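You operate a simulated robot arm through the tools that you are given. There is no shell and no other tool. Be economical: measure what you need, move in short steps, check, and stop when the job is done.

The job below is to be done with a simulated robot arm. You get a single attempt, and the scene is never put back.

JOB
Crimp lead four with its die, prove it at its chart load, and stand it in the good tray.
Fine: it stands ready in the crimp press; one stroke of each lever. Set down upright: what you pick out.
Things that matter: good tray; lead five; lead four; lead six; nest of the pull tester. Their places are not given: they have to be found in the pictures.

The check looks at the end state, three seconds after you hand in, the way a careful person would. Anything else that was tipped, shoved, dropped, spilled or broken makes it a failure.

ROBOT AND FRAMES
A 6-joint arm with a two-finger parallel gripper, fixed in place. Base frame: the origin is at the foot of the arm, x ahead of it, y to its left, z up; the work surface is at about z = 0.85. Units: m, rad, N and s.
With the tool pointing down near the work surface it reaches from about 0.18 to 0.76 m from the base axis. Its first joint turns from -2.897 to 2.897 rad. Payload 3.91 kg.
The tool frame sits at the grasp point between the pads (the TCP): z along the fingers, y along the line on which they close. The tips reach 0.03 m beyond it. The gripper opens to 0.11 m. The fingers are 0.02 m wide and 0.01 m thick; the gripper's body (0.048 by 0.112 m) begins 0.055 m behind the TCP.
Orientation is that of the tool frame in the base frame, as a unit quaternion [w, x, y, z]. With the fingers straight down and closing along the base's y, the tool's x points along the base's -x, its y along +y and its z along -z.

CONTROLS
- The arm moves only by the tool servo_tool. Its argument "moves" is a list of rows, each a list of 7 numbers: the shift along the tool's x, y, z in m, then the turn, a rotation vector about the tool's x, y, z in rad, then the finger opening in m, from 0 to 0.11. In form: [[dx, dy, dz, rx, ry, rz, gripper], ...]. A call has 1 to 8 rows; each row shifts and turns the commanded pose from where the row before left it, along the tool's axes as they then stand. Each row takes 0.2 s and may step no farther than 0.05 m and 0.15 rad from the row before; otherwise, or with a gripper value out of range, the whole call is refused. Where a pose cannot be reached the arm comes as near as it can. A force on the tool above 90 N (or 10 N above the force at the start of the call, whichever is more), or a blocked arm, ends the call early, and 0.2 s more pass. The fingers move at their own pace (about 0.045 m/s each) and stop on an object; they squeeze with about 40 N. The grip force told is the motor's: it shows also when the fingers shut on nothing. Time passes only in rows, and 0.2 s behind the last, so rows that do not move let the fingers close. The reply holds the time, the measured pose of the TCP, the force on the tool along the base axes, the opening and the grip force, in the units named above and with some noise, with the torque about the TCP (base axes, N m) and any sound that the robot's microphone picked up.
- Cameras (640 x 400 px; columns grow to the right, rows downward): "scene" is fixed at [0.4002, -0.6499, 1.5926]; the picture's right is [0.99, 0.11, 0.00], its down [0.09, -0.80, -0.59] and it looks along [-0.06, 0.59, -0.81] (base axes); focal length 253 px, centre (320, 200). "wrist" rides on the gripper at [0.071, 0.022, -0.107] in the tool frame; the picture's right is [-0.29, 0.96, 0.00], its down [-0.76, -0.23, -0.61] and it looks along [-0.58, -0.18, 0.79] (tool axes); focal length 243 px, centre (320, 200).
- snapshot(camera): a new picture of that camera. The clock stands still meanwhile.
- raise_lower(by): slides the trunk up (or, below 0, down) by that many m; the arm rides with it, the base frame stays. It gives what a move gives, with no picture.
- measure_at(camera, pixels): for up to 12 pixels [column, row] of the newest picture of that camera ("zoom" is the newest enlarged one), the place [x, y, z] in the base frame of the surface seen there, good to about 0.002 m. The clock stands still meanwhile.
- zoom(camera, box): a new picture of the part [left, top, right, bottom] of that camera's present view, enlarged. The clock stands still meanwhile.
- finish_job(): hands the job in; it is judged then, once.

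Keep the steps short. Do not move on a guess: measure, check each grasp and each placing, and mend mistakes. In all there are 80 turns and 34 pictures (those below and enlarged ones count). Leave the gripper open and the arm clear of the work at the hand-in unless told otherwise, and finish with a single line.

The tools are called as a command line: name --pt "numbers of a row" for each row, then --argument value for the rest, lists and objects as JSON in quotes. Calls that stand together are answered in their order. servo_tool: Moves the arm, as the interface text tells. Its arguments: {"type":"object","properties":{"moves":{"type":"array","items":{"type":"array","items":{"type":"number"}}}},"required":["moves"]} The other tools are called the same way: raise_lower (by) slides the trunk up or down; snapshot (camera) takes a picture; measure_at (camera, pixels) gives the place of the surface under pixels of a picture; zoom (camera, box) takes an enlarged picture of a part of a camera's view; finish_job () hands the job in.

At the start:

```text
time_s: 0.0
tool_pos: [0.2872, -0.1524, 1.292]
tool_rot: [0.0, 0.0, 1.0, 0.0]
contact_force: [-0.3, 0.2, -0.4]
wrist_torque: [-0.01, 0.0, 0.01]
gripper_width: 0.11
grip_force: 0.1
trunk travel left (down, up): [-0.525, 0.065]
```

scene: 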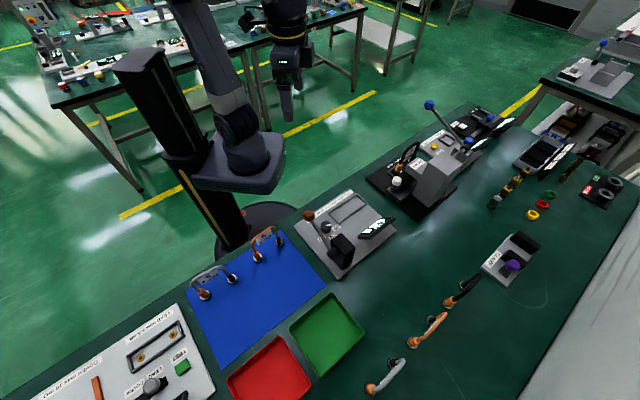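
wrist: 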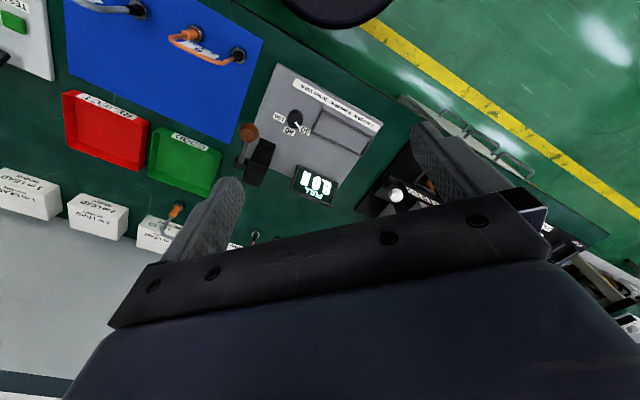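

I see a bench with a press, a tester, trays and leads. I'll zoom in on the scene to read the labels and find the parts.

zoom --camera "scene" --box '[360, 90, 520, 230]'

zoom --camera "scene" --box '[280, 180, 420, 290]'

zoom --camera "scene" --box '[20, 220, 360, 400]'

zoom --camera "scene" --box '[360, 220, 560, 400]'

zoom --camera "scene" --box '[470, 110, 640, 230]'

```text
2.86 times, centred on (440, 160) of scene
```

zoom: 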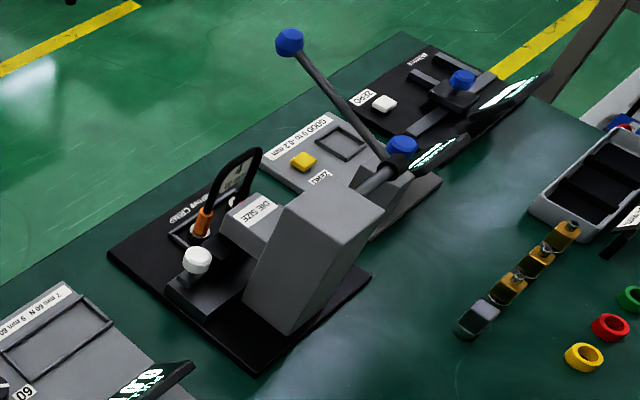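

```text
3.64 times, centred on (350, 235) of scene
```

zoom: 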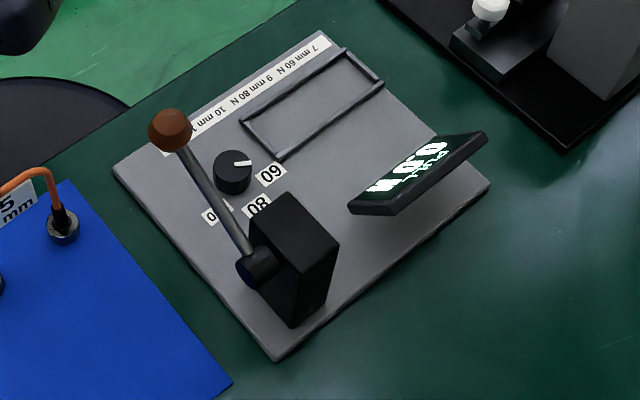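

```text
1.88 times, centred on (190, 310) of scene
```

zoom: 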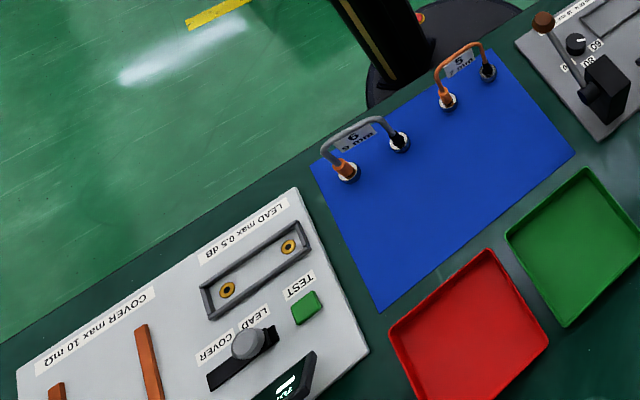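

```text
2.22 times, centred on (460, 310) of scene
```

zoom: 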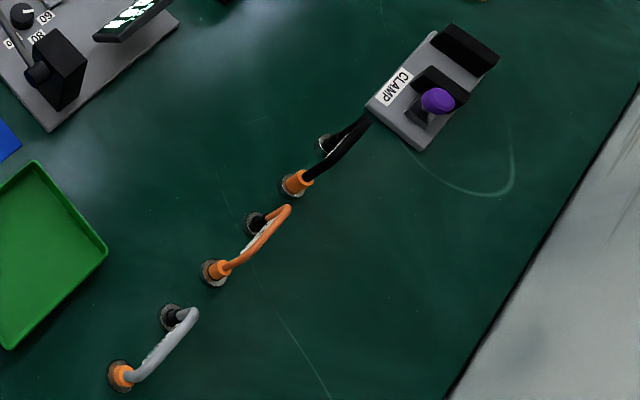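

```text
3.33 times, centred on (555, 170) of scene
```

zoom: 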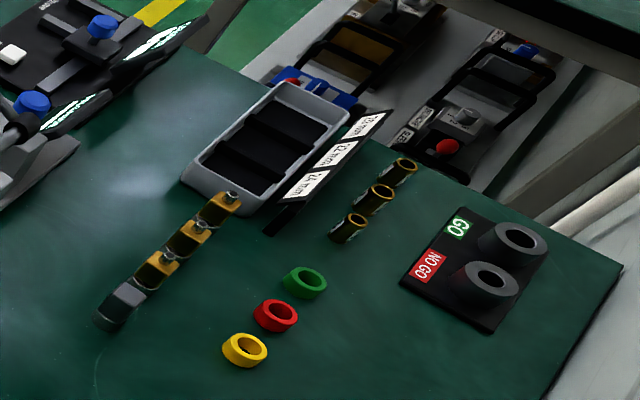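

Measuring the main features in the scene view: press, lead four, tester, trays, levers.

measure_at --camera "scene" --pixels '[[429, 105], [397, 182], [420, 130], [405, 155], [309, 215], [330, 228], [358, 222], [375, 228], [328, 330], [203, 294], [258, 257], [345, 245]]'

measure_at --camera "scene" --pixels '[[290, 325], [328, 294], [365, 332], [330, 372], [410, 178], [410, 148], [425, 143], [417, 150], [460, 125], [478, 140], [436, 130], [343, 265]]'

zoom --camera "scene" --box '[385, 130, 465, 200]'

```text
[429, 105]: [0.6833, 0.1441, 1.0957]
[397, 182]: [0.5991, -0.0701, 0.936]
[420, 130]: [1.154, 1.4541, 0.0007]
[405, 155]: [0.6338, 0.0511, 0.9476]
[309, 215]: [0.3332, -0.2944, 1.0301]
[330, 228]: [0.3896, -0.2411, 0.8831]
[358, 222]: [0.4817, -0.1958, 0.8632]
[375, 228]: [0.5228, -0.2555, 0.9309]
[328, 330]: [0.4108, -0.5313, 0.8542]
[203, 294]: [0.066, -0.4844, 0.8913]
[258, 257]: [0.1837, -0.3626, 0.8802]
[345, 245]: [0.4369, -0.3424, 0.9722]
```

```text
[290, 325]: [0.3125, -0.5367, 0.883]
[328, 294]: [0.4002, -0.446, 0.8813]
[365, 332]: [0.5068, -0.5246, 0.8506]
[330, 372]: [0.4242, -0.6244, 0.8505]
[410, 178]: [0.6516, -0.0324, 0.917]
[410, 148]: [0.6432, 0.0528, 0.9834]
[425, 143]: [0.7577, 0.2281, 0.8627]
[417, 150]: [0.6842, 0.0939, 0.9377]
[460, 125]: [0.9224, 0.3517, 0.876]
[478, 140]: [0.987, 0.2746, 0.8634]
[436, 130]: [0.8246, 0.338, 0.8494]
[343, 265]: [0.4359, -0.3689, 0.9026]
```

```text
5.71 times, centred on (425, 165) of scene
```

zoom: 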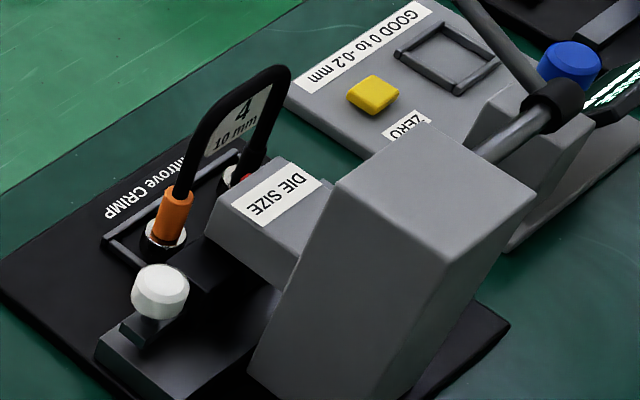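

Lead four is tagged "4, 10 mm". Its die size scale and the tester chart need a closer look. I'll move the wrist camera up to view the press (pose around 0.45, 0.05, 1.17), staying high.

servo_tool --pt "-0.025 0.033 0.02 0 0 0 0.11" --pt "-0.025 0.033 0.02 0 0 0 0.11" --pt "-0.025 0.033 0.02 0 0 0 0.11" --pt "-0.025 0.033 0.02 0 0 0 0.11" --pt "-0.025 0.033 0.02 0 0 0 0.11" --pt "-0.025 0.033 0.02 0 0 0 0.11"

snapshot --camera "wrist"

```text
time_s: 1.4
tool_pos: [0.4371, 0.0434, 1.1727]
tool_rot: [0.0, 0.0, 1.0, 0.0]
contact_force: [-0.4, 0.1, -0.8]
wrist_torque: [0.02, 0.0, -0.01]
gripper_width: 0.1099
grip_force: 0.0
trunk travel left (down, up): [-0.525, 0.065]
```

```text
25 pictures are left
```

wrist: 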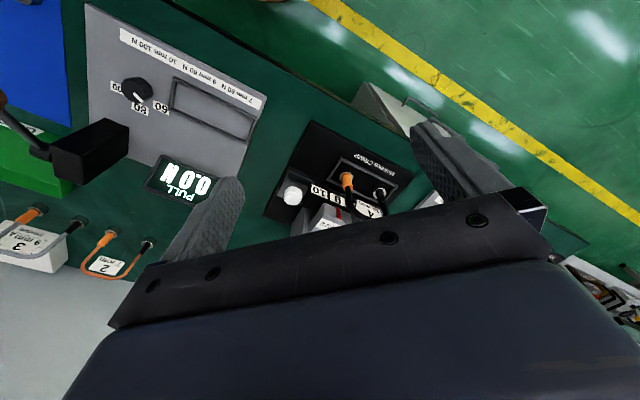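

zoom --camera "wrist" --box '[260, 120, 430, 230]'

zoom --camera "wrist" --box '[80, 10, 280, 210]'

```text
3.64 times, centred on (345, 175) of wrist
```

zoom: 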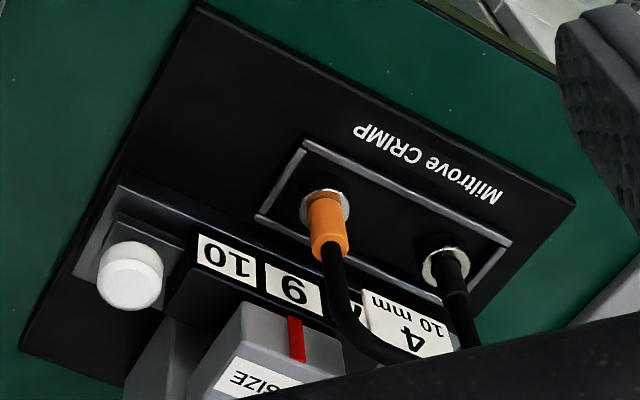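

```text
2.00 times, centred on (180, 110) of wrist
```

zoom: 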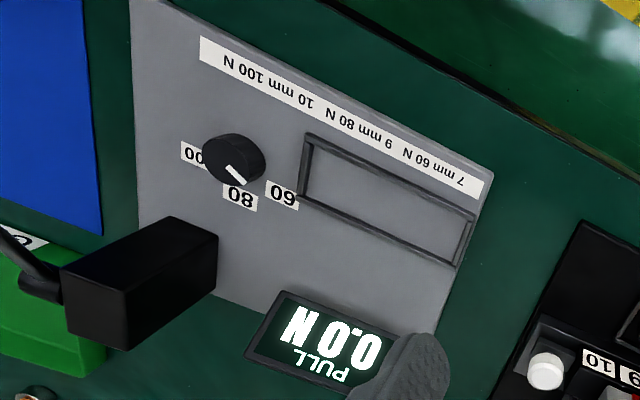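

The chart reads 7 mm → 60 N, 9 mm → 80 N, 10 mm → 100 N. The dial points at 80 and the die slide is at 9, so both must move: the die to 10, the dial to 100. Measuring their parts.

measure_at --camera "wrist" --pixels '[[293, 199], [320, 192], [337, 199], [339, 213], [346, 172], [346, 182], [379, 193], [340, 161], [329, 180], [396, 187], [350, 140], [384, 202]]'

measure_at --camera "wrist" --pixels '[[135, 88], [143, 97], [133, 81], [122, 87], [116, 87], [139, 109], [161, 107], [176, 79], [171, 108], [255, 117], [247, 141], [100, 135]]'

measure_at --camera "zoom" --pixels '[[234, 155], [225, 165], [237, 176], [206, 158], [236, 136], [262, 160], [190, 155], [240, 198], [283, 195], [305, 135], [25, 230], [60, 270]]'

zoom --camera "scene" --box '[380, 90, 480, 160]'

```text
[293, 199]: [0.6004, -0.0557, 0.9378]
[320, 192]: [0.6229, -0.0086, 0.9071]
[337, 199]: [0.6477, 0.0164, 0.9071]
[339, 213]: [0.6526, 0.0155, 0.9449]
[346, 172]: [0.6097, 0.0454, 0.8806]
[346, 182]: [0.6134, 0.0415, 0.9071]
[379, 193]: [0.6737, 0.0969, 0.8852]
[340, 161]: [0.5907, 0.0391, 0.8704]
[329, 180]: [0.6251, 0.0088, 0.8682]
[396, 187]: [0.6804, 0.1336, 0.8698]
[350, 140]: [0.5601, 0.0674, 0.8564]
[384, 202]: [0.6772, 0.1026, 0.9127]
```

```text
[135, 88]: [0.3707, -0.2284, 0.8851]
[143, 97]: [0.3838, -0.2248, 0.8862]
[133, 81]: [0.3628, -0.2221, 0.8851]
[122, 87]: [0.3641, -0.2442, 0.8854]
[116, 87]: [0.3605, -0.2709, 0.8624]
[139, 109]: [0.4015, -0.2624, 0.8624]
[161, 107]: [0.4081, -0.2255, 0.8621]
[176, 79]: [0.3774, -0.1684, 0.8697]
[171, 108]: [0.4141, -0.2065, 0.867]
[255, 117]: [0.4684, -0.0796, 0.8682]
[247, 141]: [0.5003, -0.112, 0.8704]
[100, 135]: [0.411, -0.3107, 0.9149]
```

```text
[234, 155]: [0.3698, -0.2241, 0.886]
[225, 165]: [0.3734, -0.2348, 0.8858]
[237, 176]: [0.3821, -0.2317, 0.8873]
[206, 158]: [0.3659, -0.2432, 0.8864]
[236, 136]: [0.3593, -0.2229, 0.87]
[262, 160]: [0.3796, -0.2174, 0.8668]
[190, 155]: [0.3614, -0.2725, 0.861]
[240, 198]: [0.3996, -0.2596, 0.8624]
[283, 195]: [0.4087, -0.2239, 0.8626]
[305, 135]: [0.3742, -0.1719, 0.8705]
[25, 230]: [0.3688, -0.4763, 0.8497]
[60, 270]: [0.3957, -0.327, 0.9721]
```

```text
5.71 times, centred on (430, 125) of scene
```

zoom: 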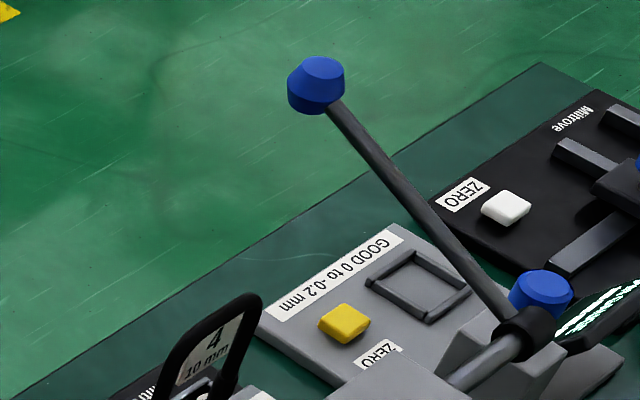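

Press nest axis runs at about 46°. Measuring lever pivots, press body and leads in the scene view.

measure_at --camera "zoom" --pixels '[[315, 80], [335, 105], [400, 205], [490, 300], [525, 320], [470, 375], [540, 285], [250, 305], [190, 360], [300, 95], [338, 70], [218, 345]]'

measure_at --camera "scene" --pixels '[[449, 165], [428, 166], [459, 168], [425, 196], [440, 160], [333, 252], [327, 240], [345, 240], [350, 255], [317, 222], [429, 177], [434, 200]]'

```text
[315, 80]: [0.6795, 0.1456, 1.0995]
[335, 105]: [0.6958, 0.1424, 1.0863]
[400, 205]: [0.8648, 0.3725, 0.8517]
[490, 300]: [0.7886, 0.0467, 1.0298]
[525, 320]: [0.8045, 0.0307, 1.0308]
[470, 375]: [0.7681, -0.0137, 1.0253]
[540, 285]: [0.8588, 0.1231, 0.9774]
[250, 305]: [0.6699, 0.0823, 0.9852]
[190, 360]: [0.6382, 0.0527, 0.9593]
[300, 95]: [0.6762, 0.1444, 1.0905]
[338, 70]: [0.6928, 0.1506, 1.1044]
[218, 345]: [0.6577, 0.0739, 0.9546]
```

```text
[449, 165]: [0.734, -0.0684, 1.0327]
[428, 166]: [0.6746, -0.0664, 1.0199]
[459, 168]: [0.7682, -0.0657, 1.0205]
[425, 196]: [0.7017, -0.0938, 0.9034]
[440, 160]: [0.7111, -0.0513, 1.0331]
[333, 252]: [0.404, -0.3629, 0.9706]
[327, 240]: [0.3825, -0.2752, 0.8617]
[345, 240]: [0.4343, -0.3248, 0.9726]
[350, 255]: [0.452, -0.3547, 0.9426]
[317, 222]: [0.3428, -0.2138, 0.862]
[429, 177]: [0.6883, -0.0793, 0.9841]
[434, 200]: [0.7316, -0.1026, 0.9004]
```

The press lever points toward the arm, about 25° up, so its stroke should be downward; the same looks true of the tester lever. First I set the die: turn the gripper so it closes across the slide, and look at the white knob.

servo_tool --pt "-0.0166 -0.0295 0.023 0 0 0 0.11" --pt "-0.0166 -0.0295 0.023 0 0 0 0.11" --pt "-0.0166 -0.0295 0.023 0 0 0 0.11" --pt "-0.0166 -0.0295 0.023 0 0 0 0.11" --pt "-0.0166 -0.0295 0.023 0 0 0 0.11"

servo_tool --pt "0 0 0 0 0 -0.134 0.11" --pt "0 0 0 0 0 -0.134 0.11" --pt "0 0 0 0 0 -0.134 0.11" --pt "0 0 0 0 0 -0.134 0.11" --pt "0 0 0 0 0 -0.134 0.11" --pt "0 0 0 0 0 -0.134 0.08"

snapshot --camera "wrist"

```text
time_s: 2.6
tool_pos: [0.519, -0.1013, 1.0574]
tool_rot: [-0.001, 0.0, 1.0, 0.0]
contact_force: [-1.0, -0.2, -0.1]
wrist_torque: [-0.01, 0.0, 0.02]
gripper_width: 0.1101
grip_force: 0.0
trunk travel left (down, up): [-0.525, 0.065]
```

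```text
time_s: 4.0
tool_pos: [0.5203, -0.1027, 1.0571]
tool_rot: [0.0, -0.392, 0.92, -0.001]
contact_force: [-0.1, -0.2, 0.6]
wrist_torque: [0.01, 0.02, 0.02]
gripper_width: 0.0799
grip_force: 0.0
trunk travel left (down, up): [-0.525, 0.065]
```

```text
21 pictures are left
```

wrist: 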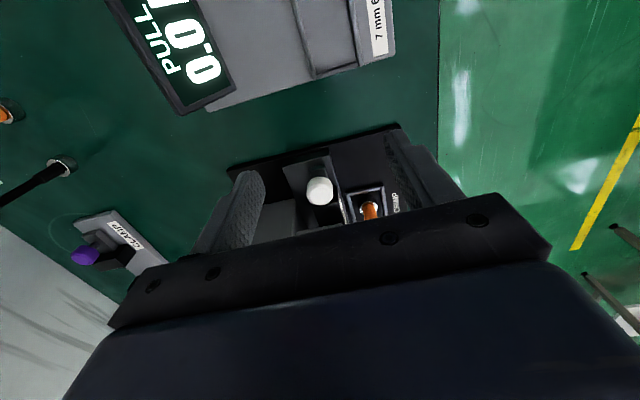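

The knob is at (320,190), between the fingers. Measuring its edges and the base edge for direction.

measure_at --camera "wrist" --pixels '[[320, 186], [308, 188], [331, 188], [320, 179], [320, 200], [300, 178], [325, 160], [340, 200], [230, 166], [398, 125], [350, 190], [290, 160]]'

zoom --camera "wrist" --box '[260, 140, 400, 230]'

```text
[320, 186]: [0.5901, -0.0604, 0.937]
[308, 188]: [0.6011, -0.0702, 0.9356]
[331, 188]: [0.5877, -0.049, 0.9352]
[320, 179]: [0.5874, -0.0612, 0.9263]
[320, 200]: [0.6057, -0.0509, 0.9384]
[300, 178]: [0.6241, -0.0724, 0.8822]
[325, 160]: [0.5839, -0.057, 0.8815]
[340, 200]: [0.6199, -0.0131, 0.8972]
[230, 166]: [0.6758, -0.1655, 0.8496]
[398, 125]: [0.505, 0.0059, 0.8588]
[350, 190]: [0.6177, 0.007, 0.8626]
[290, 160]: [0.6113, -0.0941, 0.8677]
```

```text
4.44 times, centred on (330, 185) of wrist
```

zoom: 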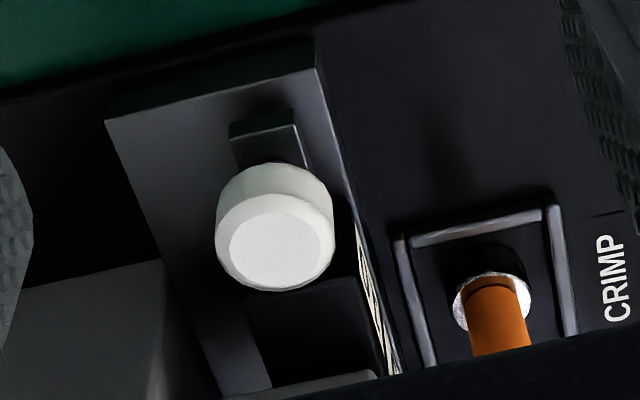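

Base edges show the press at exactly 45°. Knob centre about (0.598, −0.056), top z 0.937. I move over it, then down to z 0.948 with the fingers straddling it.

servo_tool --pt "0 0 0 0 0 0.02 0.055" --pt "-0.044 -0.011 0 0 0 0 0.055" --pt "-0.0437 -0.0108 0 0 0 0 0.055" --pt "0 0 0.04 0 0 0 0.055" --pt "0 0 0.04 0 0 0 0.055" --pt "0 0 0.028 0 0 0 0.055"

```text
time_s: 5.4
tool_pos: [0.5987, -0.0554, 0.9495]
tool_rot: [0.0, -0.381, 0.925, -0.001]
contact_force: [-0.5, 0.1, -0.8]
wrist_torque: [-0.02, 0.01, 0.04]
gripper_width: 0.0549
grip_force: 0.1
trunk travel left (down, up): [-0.525, 0.065]
```

No contact. Closing on the knob.

servo_tool --pt "0 0 0 0 0 0 0.02" --pt "0 0 0 0 0 0 0.015" --pt "0 0 0 0 0 0 0.015" --pt "0 0 0 0 0 0 0.015"

snapshot --camera "wrist"

```text
time_s: 6.4
tool_pos: [0.6, -0.0574, 0.9479]
tool_rot: [0.002, -0.382, 0.924, -0.001]
contact_force: [15.0, -14.1, -2.2]
wrist_torque: [0.12, -0.52, -0.14]
gripper_width: 0.0316
grip_force: 44.8
trunk travel left (down, up): [-0.525, 0.065]
```

```text
19 pictures are left
```

wrist: 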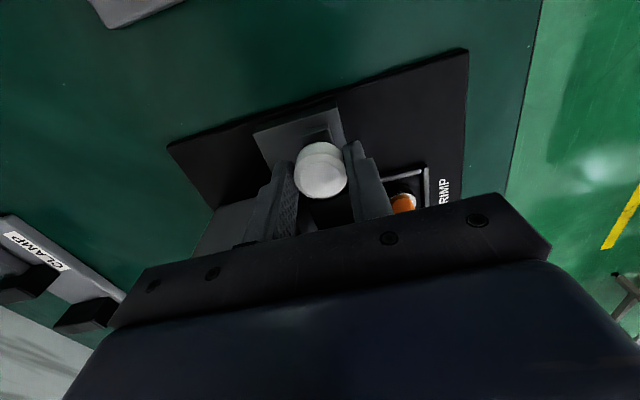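

Knob held (0.032 m). Ease the sideways offset by 2 mm and drag the slide about 0.035 m toward the mark.

servo_tool --pt "0 -0.002 0 0 0 0 0.015" --pt "-0.009 0 0 0 0 0 0.015" --pt "-0.009 0 0 0 0 0 0.015" --pt "-0.009 0 0 0 0 0 0.015" --pt "-0.008 0 0 0 0 0 0.015" --pt "0 0 0 0 0 0 0.015"

zoom --camera "scene" --box '[385, 130, 465, 200]'

```text
time_s: 7.8
tool_pos: [0.6155, -0.0411, 0.9484]
tool_rot: [-0.004, -0.377, 0.926, 0.001]
contact_force: [-61.4, -47.8, -16.0]
wrist_torque: [1.43, -7.63, -3.48]
gripper_width: 0.0313
grip_force: 44.8
trunk travel left (down, up): [-0.525, 0.065]
```

```text
5.71 times, centred on (425, 165) of scene
```

zoom: 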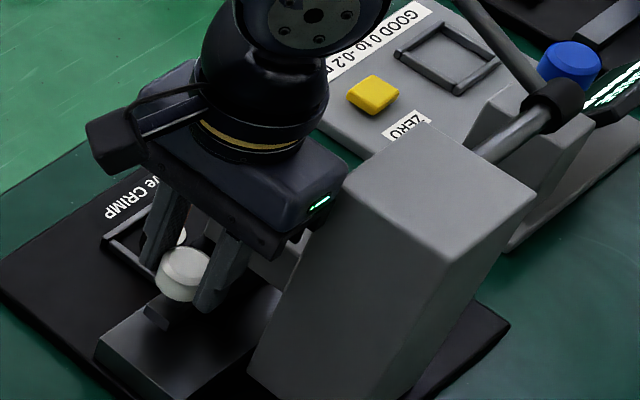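

Blocked after 0.022 m: the gripper body meets the press body. I ease back, open, lift and look; then I'll push the knob from behind with closed fingers instead.

servo_tool --pt "0.013 0 0 0 0 0 0.015" --pt "0 0 0 0 0 0 0.06" --pt "0 0 0 0 0 0 0.06" --pt "0 0 0 0 0 0 0.06" --pt "0 0 -0.04 0 0 0 0.06" --pt "0.04 0 -0.02 0 0 0 0.03" --pt "0.04 0 0 0 0 0 0.0"

snapshot --camera "wrist"

```text
time_s: 9.4
tool_pos: [0.5601, -0.1019, 1.0093]
tool_rot: [0.0, -0.383, 0.924, 0.0]
contact_force: [-0.1, 0.2, -1.0]
wrist_torque: [-0.01, 0.03, 0.01]
gripper_width: 0.0085
grip_force: 0.0
trunk travel left (down, up): [-0.525, 0.065]
```

```text
17 pictures are left
```

wrist: 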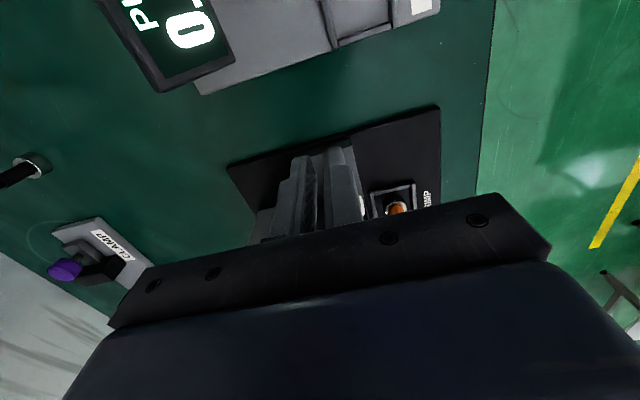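

Knob is hidden behind the fingers. I lower the closed fingers behind it (z 0.948) and push forward in small steps.

servo_tool --pt "-0.022 0.0055 0 0 0 0 0.0" --pt "0 0 0.03 0 0 0 0.0" --pt "0 0 0.031 0 0 0 0.0" --pt "-0.012 0 0 0 0 0 0.0" --pt "-0.012 0 0 0 0 0 0.0" --pt "-0.01 0 0 0 0 0 0.0" --pt "0 0 0 0 0 0 0.0"

```text
time_s: 11.0
tool_pos: [0.5952, -0.0557, 0.9494]
tool_rot: [0.0, -0.381, 0.924, 0.0]
contact_force: [-0.5, -0.4, 1.1]
wrist_torque: [0.02, 0.0, -0.01]
gripper_width: 0.0
grip_force: 38.3
trunk travel left (down, up): [-0.525, 0.065]
```

servo_tool --pt "-0.005 0 0 0 0 0 0.0" --pt "-0.004 0 0 0 0 0 0.0" --pt "0 0 0 0 0 0 0.0"

zoom --camera "scene" --box '[385, 130, 465, 200]'

```text
time_s: 11.8
tool_pos: [0.5998, -0.0491, 0.9495]
tool_rot: [0.0, -0.382, 0.924, 0.0]
contact_force: [-1.0, -0.6, -1.1]
wrist_torque: [-0.01, 0.04, -0.01]
gripper_width: 0.0
grip_force: 37.9
trunk travel left (down, up): [-0.525, 0.065]
```

```text
5.71 times, centred on (425, 165) of scene
```

zoom: 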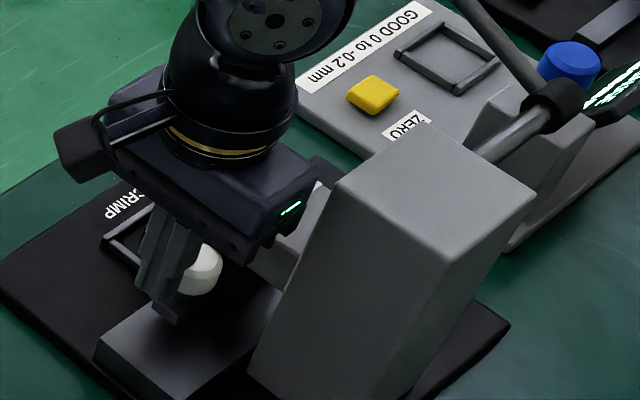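

Little force felt; continue 4 mm in small steps, then I'll back off and look at the scale.

servo_tool --pt "-0.003 0 0 0 0 0 0.0" --pt "0 0 0 0 0 0 0.0"

servo_tool --pt "0.03 0 0 0 0 0 0.0" --pt "0.03 0 -0.03 0 0 0 0.0" --pt "0.0 0 -0.05 0 0 0 0.0" --pt "0.03 0.03 0 0 0 0 0.04" --pt "0.03 0.03 0 0 0 0 0.08" --pt "0 0.04 0 0 0 0 0.11"

snapshot --camera "wrist"

```text
time_s: 12.4
tool_pos: [0.6027, -0.0455, 0.948]
tool_rot: [0.0, -0.382, 0.924, 0.0]
contact_force: [0.0, -0.4, 1.0]
wrist_torque: [-0.04, 0.03, 0.0]
gripper_width: 0.0
grip_force: 38.2
trunk travel left (down, up): [-0.525, 0.065]
```

```text
time_s: 13.8
tool_pos: [0.4468, -0.0625, 1.0273]
tool_rot: [0.0, -0.382, 0.924, 0.001]
contact_force: [-0.3, -1.2, -0.5]
wrist_torque: [0.0, -0.01, 0.02]
gripper_width: 0.0662
grip_force: 0.0
trunk travel left (down, up): [-0.525, 0.065]
```

```text
15 pictures are left
```

wrist: 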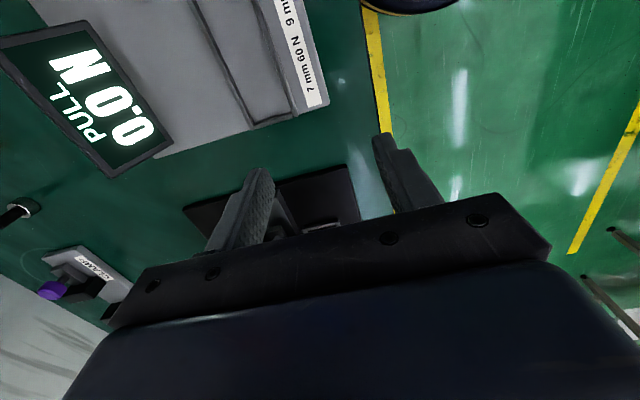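

That view hides the scale. I go back to the first viewing orientation over the press.

servo_tool --pt "0 0 -0.04 0 0 0 0.11" --pt "0 0 -0.04 0 0 0.13 0.11" --pt "0 0 -0.04 0 0 0.13 0.11" --pt "0 0 0 0 0 0.13 0.11" --pt "0 0 0 0 0 0.13 0.11" --pt "0 0 0 0 0 0.13 0.11" --pt "0 0 0 0 0 0.135 0.11"

servo_tool --pt "-0.018 0.033 0 0 0 0 0.11" --pt "-0.018 0.033 0 0 0 0 0.11" --pt "-0.018 0.033 0 0 0 0 0.11" --pt "0 0 0 0 0 0 0.11"

zoom --camera "wrist" --box '[240, 90, 420, 220]'

```text
time_s: 15.4
tool_pos: [0.4458, -0.0605, 1.1475]
tool_rot: [0.0, 0.002, 1.0, 0.001]
contact_force: [-0.8, -0.4, 0.4]
wrist_torque: [-0.02, 0.04, 0.0]
gripper_width: 0.1101
grip_force: 0.0
trunk travel left (down, up): [-0.525, 0.065]
```

```text
time_s: 16.4
tool_pos: [0.5023, 0.0377, 1.1487]
tool_rot: [0.0, 0.001, 1.0, 0.0]
contact_force: [0.4, -1.1, 0.2]
wrist_torque: [-0.01, -0.02, 0.0]
gripper_width: 0.1099
grip_force: 0.1
trunk travel left (down, up): [-0.525, 0.065]
```

```text
3.08 times, centred on (330, 155) of wrist
```

zoom: 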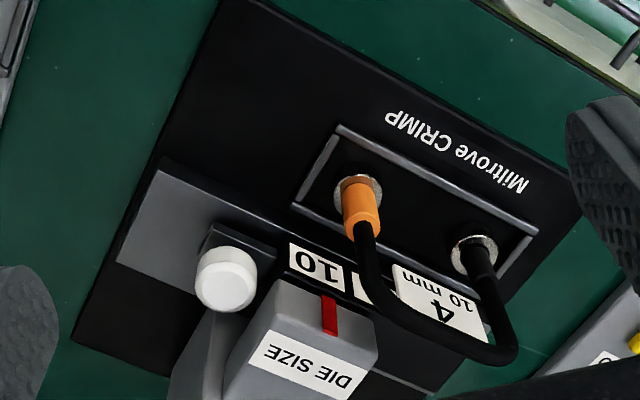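

The slide now shows 10 near the red mark. Measuring the alignment, and the lead.

measure_at --camera "zoom" --pixels '[[292, 257], [343, 275], [317, 266], [327, 300], [331, 330], [228, 275], [357, 180], [360, 215], [475, 255], [365, 240], [440, 340], [510, 350]]'

```text
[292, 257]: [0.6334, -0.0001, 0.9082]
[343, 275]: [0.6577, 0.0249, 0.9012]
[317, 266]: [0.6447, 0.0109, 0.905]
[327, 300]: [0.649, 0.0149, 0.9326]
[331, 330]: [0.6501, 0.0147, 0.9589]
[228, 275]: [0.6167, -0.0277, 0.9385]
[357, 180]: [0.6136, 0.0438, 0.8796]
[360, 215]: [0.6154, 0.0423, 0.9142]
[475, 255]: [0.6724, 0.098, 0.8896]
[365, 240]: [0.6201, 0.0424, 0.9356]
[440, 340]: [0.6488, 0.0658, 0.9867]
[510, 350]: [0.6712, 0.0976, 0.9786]
```

measure_at --camera "zoom" --pixels '[[292, 246], [290, 268], [343, 266], [341, 284], [310, 255], [321, 263], [333, 270], [322, 298], [330, 296], [325, 310], [335, 312], [358, 280]]'

```text
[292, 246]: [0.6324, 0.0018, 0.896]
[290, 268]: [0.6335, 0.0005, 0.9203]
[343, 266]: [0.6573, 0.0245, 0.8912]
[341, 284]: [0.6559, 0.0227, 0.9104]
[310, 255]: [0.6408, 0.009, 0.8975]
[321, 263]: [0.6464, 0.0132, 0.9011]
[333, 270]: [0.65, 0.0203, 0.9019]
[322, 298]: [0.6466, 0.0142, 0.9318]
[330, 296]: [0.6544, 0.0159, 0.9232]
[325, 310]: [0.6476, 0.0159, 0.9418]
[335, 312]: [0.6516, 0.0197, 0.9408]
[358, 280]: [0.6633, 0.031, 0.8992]
```

The 10 label's centre is still about 6 mm short of the red mark. Push the knob another 6 mm: return behind it, lower, and advance to u≈0.400.

servo_tool --pt "-0.0217 -0.0414 0 0 0 0 0.05" --pt "-0.0217 -0.0414 0 0 0 0 0.0" --pt "-0.0217 -0.0414 0 0 0 0 0.0" --pt "0 0 0 0 0 -0.131 0" --pt "0 0 0 0 0 -0.131 0" --pt "0 0 0 0 0 -0.131 0" --pt "0 0 0 0 0 -0.131 0" --pt "0 0 0 0 0 -0.131 0"

servo_tool --pt "0 0 0.05 0 0 -0.13 0" --pt "0 0 0.05 0 0 0 0" --pt "0 0 0.05 0 0 0 0" --pt "0 0 0.05 0 0 0 0" --pt "0 0 0 0 0 0 0"

```text
time_s: 18.2
tool_pos: [0.5657, -0.0856, 1.1483]
tool_rot: [0.0, -0.323, 0.946, -0.001]
contact_force: [0.3, 0.4, 0.3]
wrist_torque: [0.01, 0.01, -0.01]
gripper_width: 0.0
grip_force: 37.4
trunk travel left (down, up): [-0.525, 0.065]
```

```text
time_s: 19.4
tool_pos: [0.567, -0.086, 0.9475]
tool_rot: [0.0, -0.382, 0.924, 0.0]
contact_force: [0.6, 0.6, 0.3]
wrist_torque: [-0.01, -0.01, -0.01]
gripper_width: 0.0
grip_force: 37.9
trunk travel left (down, up): [-0.525, 0.065]
```

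servo_tool --pt "-0.025 0 0 0 0 0 0" --pt "-0.02 0 0 0 0 0 0" --pt "-0.01 0 0 0 0 0 0" --pt "-0.005 0 0 0 0 0 0" --pt "0 0 0 0 0 0 0"

```text
time_s: 20.6
tool_pos: [0.608, -0.0418, 0.9469]
tool_rot: [0.001, -0.382, 0.924, 0.0]
contact_force: [-1.3, -1.3, 0.0]
wrist_torque: [0.0, 0.02, 0.01]
gripper_width: 0.0001
grip_force: 37.4
trunk travel left (down, up): [-0.525, 0.065]
```

Pushed to u=0.400. Back off and check the scale again from the same vantage.

servo_tool --pt "0.05 0 0 0 0 0 0" --pt "0 0 -0.05 0 0 0 0" --pt "0 0 -0.05 0 0 0 0" --pt "0 0 -0.05 0 0 0.131 0" --pt "0 0 -0.05 0 0 0.131 0" --pt "0 0 0 0 0 0.131 0" --pt "0 0 0 0 0 0.131 0.0" --pt "0 0 0 0 0 0.131 0.0"

servo_tool --pt "0.0 0.0 0 0 0 0.13 0.05" --pt "0.0235 0.039 0 0 0 0 0.11" --pt "0.0235 0.039 0 0 0 0 0.11" --pt "0.0235 0.039 0 0 0 0 0.11" --pt "0 0 0 0 0 0 0.11"

zoom --camera "wrist" --box '[240, 90, 420, 220]'

measure_at --camera "zoom" --pixels '[[310, 255], [321, 263], [333, 270], [325, 310], [335, 312]]'

```text
time_s: 22.4
tool_pos: [0.5735, -0.0785, 1.1474]
tool_rot: [0.0, -0.063, 0.998, 0.0]
contact_force: [0.1, 0.4, 0.4]
wrist_torque: [0.01, -0.01, 0.0]
gripper_width: 0.0
grip_force: 37.9
trunk travel left (down, up): [-0.525, 0.065]
```

```text
time_s: 23.6
tool_pos: [0.5019, 0.0359, 1.1484]
tool_rot: [0.0, 0.0, 1.0, 0.0]
contact_force: [0.1, 0.5, -0.6]
wrist_torque: [-0.02, -0.04, -0.03]
gripper_width: 0.1035
grip_force: 0.1
trunk travel left (down, up): [-0.525, 0.065]
```

```text
3.08 times, centred on (330, 155) of wrist
```

zoom: 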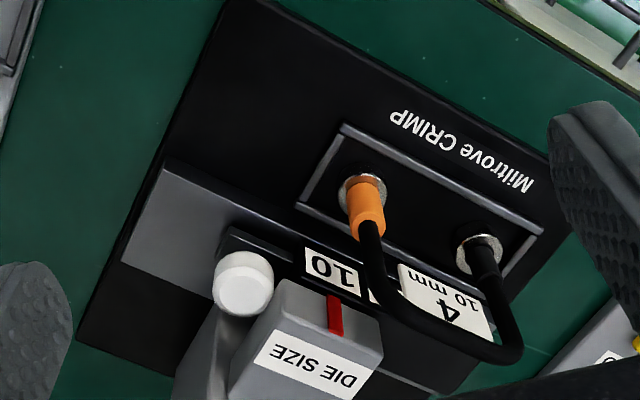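

```text
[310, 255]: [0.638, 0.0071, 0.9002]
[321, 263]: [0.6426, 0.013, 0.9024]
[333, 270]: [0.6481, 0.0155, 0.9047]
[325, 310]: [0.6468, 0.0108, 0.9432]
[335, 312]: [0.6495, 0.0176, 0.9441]
```

measure_at --camera "zoom" --pixels '[[306, 258], [359, 280], [332, 270], [328, 300], [339, 303], [329, 320], [342, 322], [333, 260], [362, 190], [478, 243], [420, 325], [500, 355]]'

```text
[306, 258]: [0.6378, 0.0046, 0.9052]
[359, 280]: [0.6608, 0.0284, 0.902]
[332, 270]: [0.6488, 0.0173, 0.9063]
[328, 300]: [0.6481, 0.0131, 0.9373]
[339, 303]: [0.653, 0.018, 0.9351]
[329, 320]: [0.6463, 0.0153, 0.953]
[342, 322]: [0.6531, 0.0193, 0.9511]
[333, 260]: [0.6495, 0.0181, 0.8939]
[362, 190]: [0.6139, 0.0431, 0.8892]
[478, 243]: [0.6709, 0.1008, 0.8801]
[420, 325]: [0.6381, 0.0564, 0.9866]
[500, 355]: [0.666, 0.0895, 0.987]
```

The 10 label (u 0.471) now lines up with the red mark (u 0.471). Next, the press lever: close the fingers and go above the blue ball at about (0.684, 0.154, 1.10).

servo_tool --pt "0 0 -0.025 0 0 0 0.05" --pt "-0.036 0.024 0 0 0 0 0.0" --pt "-0.036 0.024 0 0 0 0 0.0" --pt "-0.036 0.024 0 0 0 0 0.0" --pt "-0.036 0.024 0 0 0 0 0.0" --pt "-0.036 0.024 0 0 0 0 0.0" --pt "0 0 0.02 0 0 0 0"

zoom --camera "scene" --box '[380, 70, 480, 150]'

```text
time_s: 25.2
tool_pos: [0.6746, 0.1523, 1.1494]
tool_rot: [-0.001, 0.001, 1.0, 0.0]
contact_force: [-0.4, -0.1, -0.8]
wrist_torque: [-0.05, 0.01, 0.03]
gripper_width: 0.0001
grip_force: 37.3
out of reach, approached as far as the arm can: row 6
trunk travel left (down, up): [-0.525, 0.065]
```

```text
5.00 times, centred on (430, 110) of scene
```

zoom: 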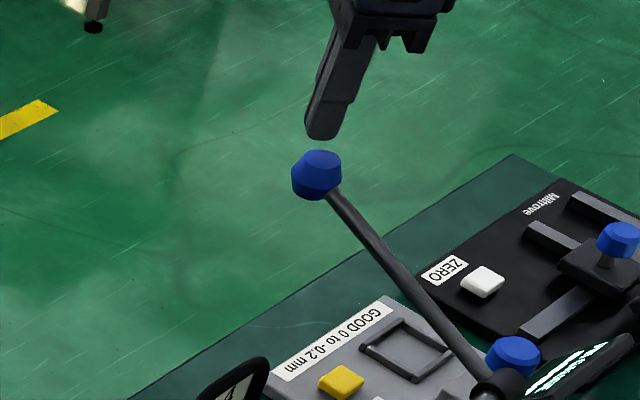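

Finger is just above the ball, slightly on the robot side, which is the way the ball will swing. Pressing down in small steps.

servo_tool --pt "0 0 0.01 0 0 0 0" --pt "-0.004 0.004 0.01 0 0 0 0" --pt "0 0 0.01 0 0 0 0" --pt "0 0 0.01 0 0 0 0"

```text
time_s: 26.2
tool_pos: [0.6765, 0.1588, 1.1127]
tool_rot: [0.001, 0.0, 1.0, 0.0]
contact_force: [-2.6, 3.2, 5.3]
wrist_torque: [0.16, 0.05, 0.04]
gripper_width: 0.0
grip_force: 37.5
trunk travel left (down, up): [-0.525, 0.065]
```

The lever is yielding (about 5 N). Continue down.

servo_tool --pt "0 0 0.012 0 0 0 0" --pt "0 0 0.012 0 0 0 0" --pt "0 0 0.012 0 0 0 0" --pt "0 0 0.012 0 0 0 0" --pt "0 0 0.012 0 0 0 0"

zoom --camera "scene" --box '[380, 70, 480, 150]'

```text
time_s: 27.4
tool_pos: [0.6756, 0.1575, 1.0554]
tool_rot: [0.001, -0.001, 1.0, 0.0]
contact_force: [-3.8, 5.3, 8.0]
wrist_torque: [0.22, 0.13, 0.03]
gripper_width: 0.0002
grip_force: 37.9
trunk travel left (down, up): [-0.525, 0.065]
```

```text
5.00 times, centred on (430, 110) of scene
```

zoom: 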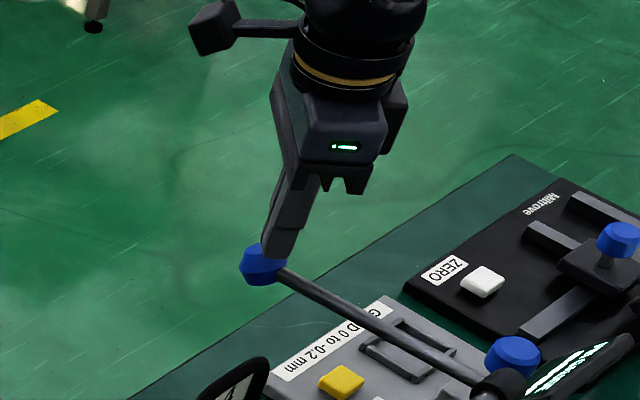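

The lever swings down and finger stays on the ball. Continue down until it stops or clicks.

servo_tool --pt "0.002 0.002 0.012 0 0 0 0" --pt "0 0 0.012 0 0 0 0" --pt "0 0 0.012 0 0 0 0" --pt "0 0 0.012 0 0 0 0"

```text
time_s: 28.4
tool_pos: [0.6753, 0.1575, 1.0113]
tool_rot: [0.005, 0.001, 1.0, 0.002]
contact_force: [6.8, -9.9, 37.5]
wrist_torque: [-0.2, -0.4, -0.12]
gripper_width: 0.0
grip_force: 37.8
trunk travel left (down, up): [-0.525, 0.065]
```

Force rose to 37 N: the crimp load or the stop. Press a little more.

servo_tool --pt "0 0 0.006 0 0 0 0" --pt "0 0 0.006 0 0 0 0" --pt "0 0 0 0 0 0 0"

```text
time_s: 29.2
tool_pos: [0.674, 0.1576, 1.0112]
tool_rot: [0.015, 0.001, 1.0, 0.005]
contact_force: [5.2, -13.6, 76.5]
wrist_torque: [-0.12, -0.54, -0.47]
gripper_width: 0.0
grip_force: 37.9
trunk travel left (down, up): [-0.525, 0.065]
```

Hard stop reached (z unchanged while force doubled). Let the lever up gently and follow it back.

servo_tool --pt "0 0 -0.012 0 0 0 0" --pt "0 0 -0.02 0 0 0 0" --pt "0 0 -0.02 0 0 0 0" --pt "0 0 -0.03 0 0 0 0" --pt "0 0 -0.03 0 0 0 0" --pt "0 0 -0.03 0 0 0 0" --pt "0 0 -0.02 0 0 0 0"

zoom --camera "scene" --box '[370, 80, 490, 200]'

```text
time_s: 30.8
tool_pos: [0.6745, 0.1603, 1.1551]
tool_rot: [0.0, 0.0, 1.0, 0.0]
contact_force: [-0.1, 0.2, 0.2]
wrist_torque: [-0.04, 0.02, 0.0]
gripper_width: 0.0
grip_force: 38.2
trunk travel left (down, up): [-0.525, 0.065]
```

```text
3.33 times, centred on (430, 140) of scene
```

zoom: 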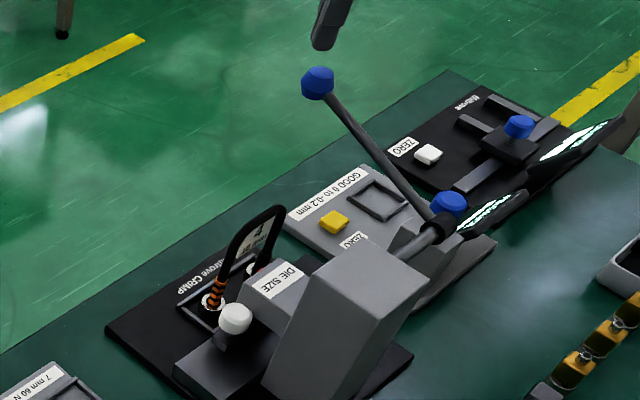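

The lever has sprung back and the orange sleeve now shows crimp bands. Next, the tester dial: travel high over to it, turning the hand so the camera is on the side away from the tester lever.

servo_tool --pt "0.029 -0.0368 0 0 0 0 0" --pt "0.029 -0.0368 0 0 0 0 0" --pt "0.029 -0.0368 0 0 0 0 0" --pt "0.029 -0.0368 0 0 0 0 0" --pt "0.029 -0.0368 0 0 0 0 0.02" --pt "0.029 -0.0368 0 0 0 0 0.05" --pt "0.029 -0.0368 0 0 0 0 0.05" --pt "0.029 -0.0368 0 0 0 0 0.05"

servo_tool --pt "0.029 -0.0368 0 0 0 0 0.05" --pt "0 0 0 0 0 0.145 0.05" --pt "0 0 0 0 0 0.145 0.05" --pt "0 0 0 0 0 0.145 0.05" --pt "0 0 0 0 0 0.145 0.05" --pt "0 0 0 0 0 0.145 0.05" --pt "0 0 0 0 0 0.145 0.05" --pt "0 0 0 0 0 0.145 0.05"

servo_tool --pt "0 0 0.03 0 0 0.145 0.06" --pt "0 0 0.03 0 0 0.145 0.06" --pt "0 0 0.03 0 0 0.145 0.06" --pt "0 0 0.03 0 0 0.145 0.06" --pt "0 0 0.03 0 0 0.145 0.06" --pt "0 0 0.02 0 0 0.145 0.06" --pt "0 0 0 0 0 0 0.06"

snapshot --camera "wrist"

```text
time_s: 32.6
tool_pos: [0.4435, -0.1352, 1.1558]
tool_rot: [0.0, 0.0, 1.0, 0.0]
contact_force: [-0.4, -0.2, 0.7]
wrist_torque: [-0.01, 0.0, 0.01]
gripper_width: 0.05
grip_force: 0.0
trunk travel left (down, up): [-0.525, 0.065]
```

```text
time_s: 34.4
tool_pos: [0.4133, -0.1709, 1.1567]
tool_rot: [0.0, 0.487, 0.873, 0.0]
contact_force: [-0.3, -0.4, -0.4]
wrist_torque: [0.01, 0.02, 0.05]
gripper_width: 0.05
grip_force: 0.0
trunk travel left (down, up): [-0.525, 0.065]
```

```text
time_s: 36.0
tool_pos: [0.4132, -0.1723, 0.9853]
tool_rot: [0.0, 0.81, 0.586, 0.0]
contact_force: [-0.2, 0.7, 0.7]
wrist_torque: [-0.02, 0.0, -0.03]
gripper_width: 0.0603
grip_force: 0.1
trunk travel left (down, up): [-0.525, 0.065]
```

```text
9 pictures are left
```

wrist: 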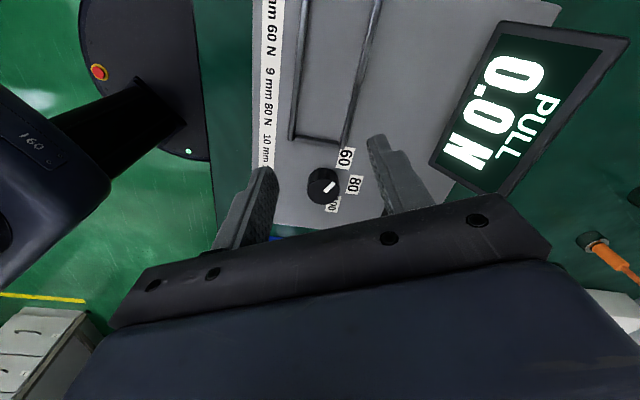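

Dial seen at (323,187), pointing at 80. Measuring its rim and the labels.

measure_at --camera "wrist" --pixels '[[323, 185], [311, 186], [336, 186], [323, 173], [323, 197], [328, 188], [334, 183], [347, 158], [354, 184], [333, 205], [321, 192], [318, 176]]'

```text
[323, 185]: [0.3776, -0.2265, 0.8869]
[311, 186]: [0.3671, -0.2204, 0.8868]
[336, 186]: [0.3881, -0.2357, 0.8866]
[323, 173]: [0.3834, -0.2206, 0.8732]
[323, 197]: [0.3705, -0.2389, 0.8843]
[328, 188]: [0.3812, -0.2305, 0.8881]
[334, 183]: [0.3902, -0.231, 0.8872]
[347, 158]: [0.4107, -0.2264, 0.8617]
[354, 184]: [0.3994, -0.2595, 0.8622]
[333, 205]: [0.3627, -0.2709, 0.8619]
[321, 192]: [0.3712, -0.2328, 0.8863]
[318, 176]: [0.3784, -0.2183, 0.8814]
```

The pointer may actually be on 60. One close zoom to be sure.

zoom --camera "wrist" --box '[285, 145, 385, 225]'

measure_at --camera "zoom" --pixels '[[245, 210], [320, 220], [245, 190], [210, 200], [160, 200], [200, 140], [290, 170], [310, 260], [380, 85], [445, 260], [330, 380], [230, 250]]'

```text
5.00 times, centred on (335, 185) of wrist
```

zoom: 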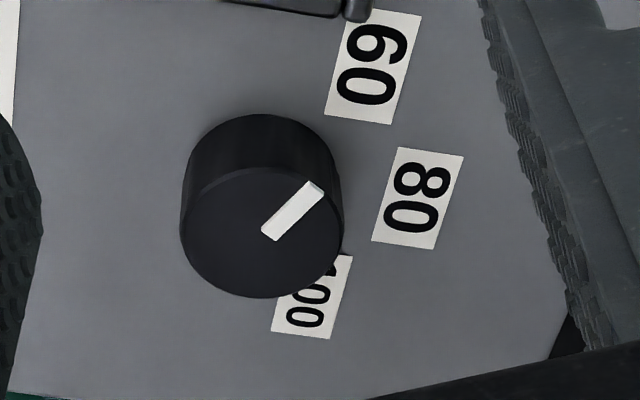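

```text
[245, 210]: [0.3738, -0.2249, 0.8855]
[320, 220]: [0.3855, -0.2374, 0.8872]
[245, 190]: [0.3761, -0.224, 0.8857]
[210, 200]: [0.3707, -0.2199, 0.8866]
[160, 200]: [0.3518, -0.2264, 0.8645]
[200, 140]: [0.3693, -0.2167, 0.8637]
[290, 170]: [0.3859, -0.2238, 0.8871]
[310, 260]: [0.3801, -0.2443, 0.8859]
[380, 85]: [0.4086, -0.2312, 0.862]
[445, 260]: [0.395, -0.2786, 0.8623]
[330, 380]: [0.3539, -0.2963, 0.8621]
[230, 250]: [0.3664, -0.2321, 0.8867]
```

measure_at --camera "zoom" --pixels '[[262, 232], [272, 234], [280, 225], [300, 206], [318, 187], [373, 68], [417, 198], [302, 336], [320, 300], [345, 262], [262, 290], [185, 235]]'

```text
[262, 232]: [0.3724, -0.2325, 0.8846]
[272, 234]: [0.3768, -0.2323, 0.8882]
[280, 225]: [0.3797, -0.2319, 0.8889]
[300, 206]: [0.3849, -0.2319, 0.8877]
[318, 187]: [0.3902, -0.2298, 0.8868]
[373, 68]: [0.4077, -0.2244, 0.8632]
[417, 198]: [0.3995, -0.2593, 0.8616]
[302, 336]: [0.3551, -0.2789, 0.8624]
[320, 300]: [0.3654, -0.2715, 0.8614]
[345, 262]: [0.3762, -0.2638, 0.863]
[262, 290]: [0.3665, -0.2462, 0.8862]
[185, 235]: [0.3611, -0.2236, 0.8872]
```

The dial points at 60 (+10°), so it must turn about 110° clockwise to 100 (−100°). Dial centre (0.3733, −0.2325), top 0.886. To stay clear of the tester lever I'll turn it in two 55° bites. Move over and lower.

servo_tool --pt "-0.035 -0.0095 0 0 0 0 0.045" --pt "-0.0347 -0.0096 0 0 0 0 0.045" --pt "0 0 0.03 0 0 0 0.045" --pt "0 0 0.03 0 0 0 0.045" --pt "0 0 0.022 0 0 0 0.045" --pt "0 0 0 0 0 0 0.045"

```text
time_s: 37.4
tool_pos: [0.3714, -0.2338, 0.9052]
tool_rot: [0.0, 0.81, 0.587, 0.0]
contact_force: [0.1, -0.4, 0.0]
wrist_torque: [-0.02, 0.01, 0.0]
gripper_width: 0.0452
grip_force: 0.0
trunk travel left (down, up): [-0.525, 0.065]
```

Clear. Small centring correction, then close.

servo_tool --pt "0.0018 0.0014 0.003 0 0 0 0.045" --pt "0 0 0 0 0 0 0.025" --pt "0 0 0 0 0 0 0.02" --pt "0 0 0 0 0 0 0.02"

```text
time_s: 38.4
tool_pos: [0.3752, -0.2314, 0.9025]
tool_rot: [0.0, 0.81, 0.586, -0.001]
contact_force: [-3.5, 0.5, -2.3]
wrist_torque: [-0.13, -0.17, -0.03]
gripper_width: 0.0337
grip_force: 45.1
trunk travel left (down, up): [-0.525, 0.065]
```

Dial held (0.034 m). Turn 55° clockwise.

servo_tool --pt "0 0 0 0 0 0.137 0.02" --pt "0 0 0 0 0 0.137 0.02" --pt "0 0 0 0 0 0.137 0.02" --pt "0 0 0 0 0 0.137 0.02" --pt "0 0 0 0 0 0.137 0.02" --pt "0 0 0 0 0 0.137 0.02" --pt "0 0 0 0 0 0.137 0.02"

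```text
time_s: 40.0
tool_pos: [0.3771, -0.234, 0.9023]
tool_rot: [0.003, 0.989, 0.146, 0.003]
contact_force: [3.6, -25.0, 27.2]
wrist_torque: [-0.76, 1.03, 0.09]
gripper_width: 0.0339
grip_force: 45.7
trunk travel left (down, up): [-0.525, 0.065]
```

Turned 55° but 25–27 N of side load appeared. Open and read the load.

servo_tool --pt "0 0 0 0 0 0 0.045" --pt "0 0 0 0 0 0 0.045" --pt "0 0 0 0 0 0 0.045"

snapshot --camera "scene"

```text
time_s: 40.8
tool_pos: [0.376, -0.2296, 0.9002]
tool_rot: [-0.002, 0.989, 0.147, 0.0]
contact_force: [0.6, 0.0, 0.4]
wrist_torque: [0.01, 0.01, 0.0]
gripper_width: 0.0451
grip_force: 0.0
trunk travel left (down, up): [-0.525, 0.065]
```

```text
7 pictures are left
```

scene: 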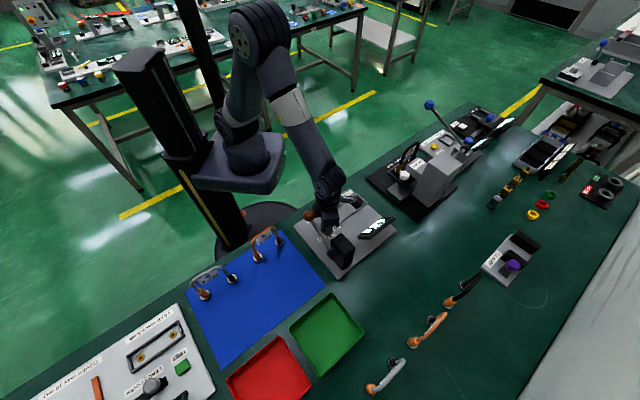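

No residual load; it was only off-centre gripping. Recentre on (0.3745, −0.234), turn back with open fingers, regrip and turn the second bite.

servo_tool --pt "-0.0027 0.0038 0 0 0 -0.137 0.045" --pt "0 0 0 0 0 -0.137 0.045" --pt "0 0 0 0 0 -0.137 0.045" --pt "0 0 0 0 0 -0.137 0.045" --pt "0 0 0 0 0 -0.137 0.045" --pt "0 0 0 0 0 -0.137 0.045" --pt "0 0 0 0 0 -0.137 0.045" --pt "0 0 0 0 0 0 0.045"

servo_tool --pt "0 0 0 0 0 0 0.025" --pt "0 0 0 0 0 0 0.02" --pt "0 0 0 0 0 0 0.02"

```text
time_s: 42.6
tool_pos: [0.3748, -0.2357, 0.9009]
tool_rot: [0.0, 0.809, 0.587, 0.0]
contact_force: [0.3, -0.2, 0.5]
wrist_torque: [-0.03, 0.01, 0.0]
gripper_width: 0.0452
grip_force: 0.0
trunk travel left (down, up): [-0.525, 0.065]
```

```text
time_s: 43.4
tool_pos: [0.3734, -0.234, 0.9002]
tool_rot: [-0.001, 0.809, 0.587, -0.001]
contact_force: [-10.6, 2.1, 0.5]
wrist_torque: [0.05, 0.17, 0.01]
gripper_width: 0.0336
grip_force: 45.5
trunk travel left (down, up): [-0.525, 0.065]
```

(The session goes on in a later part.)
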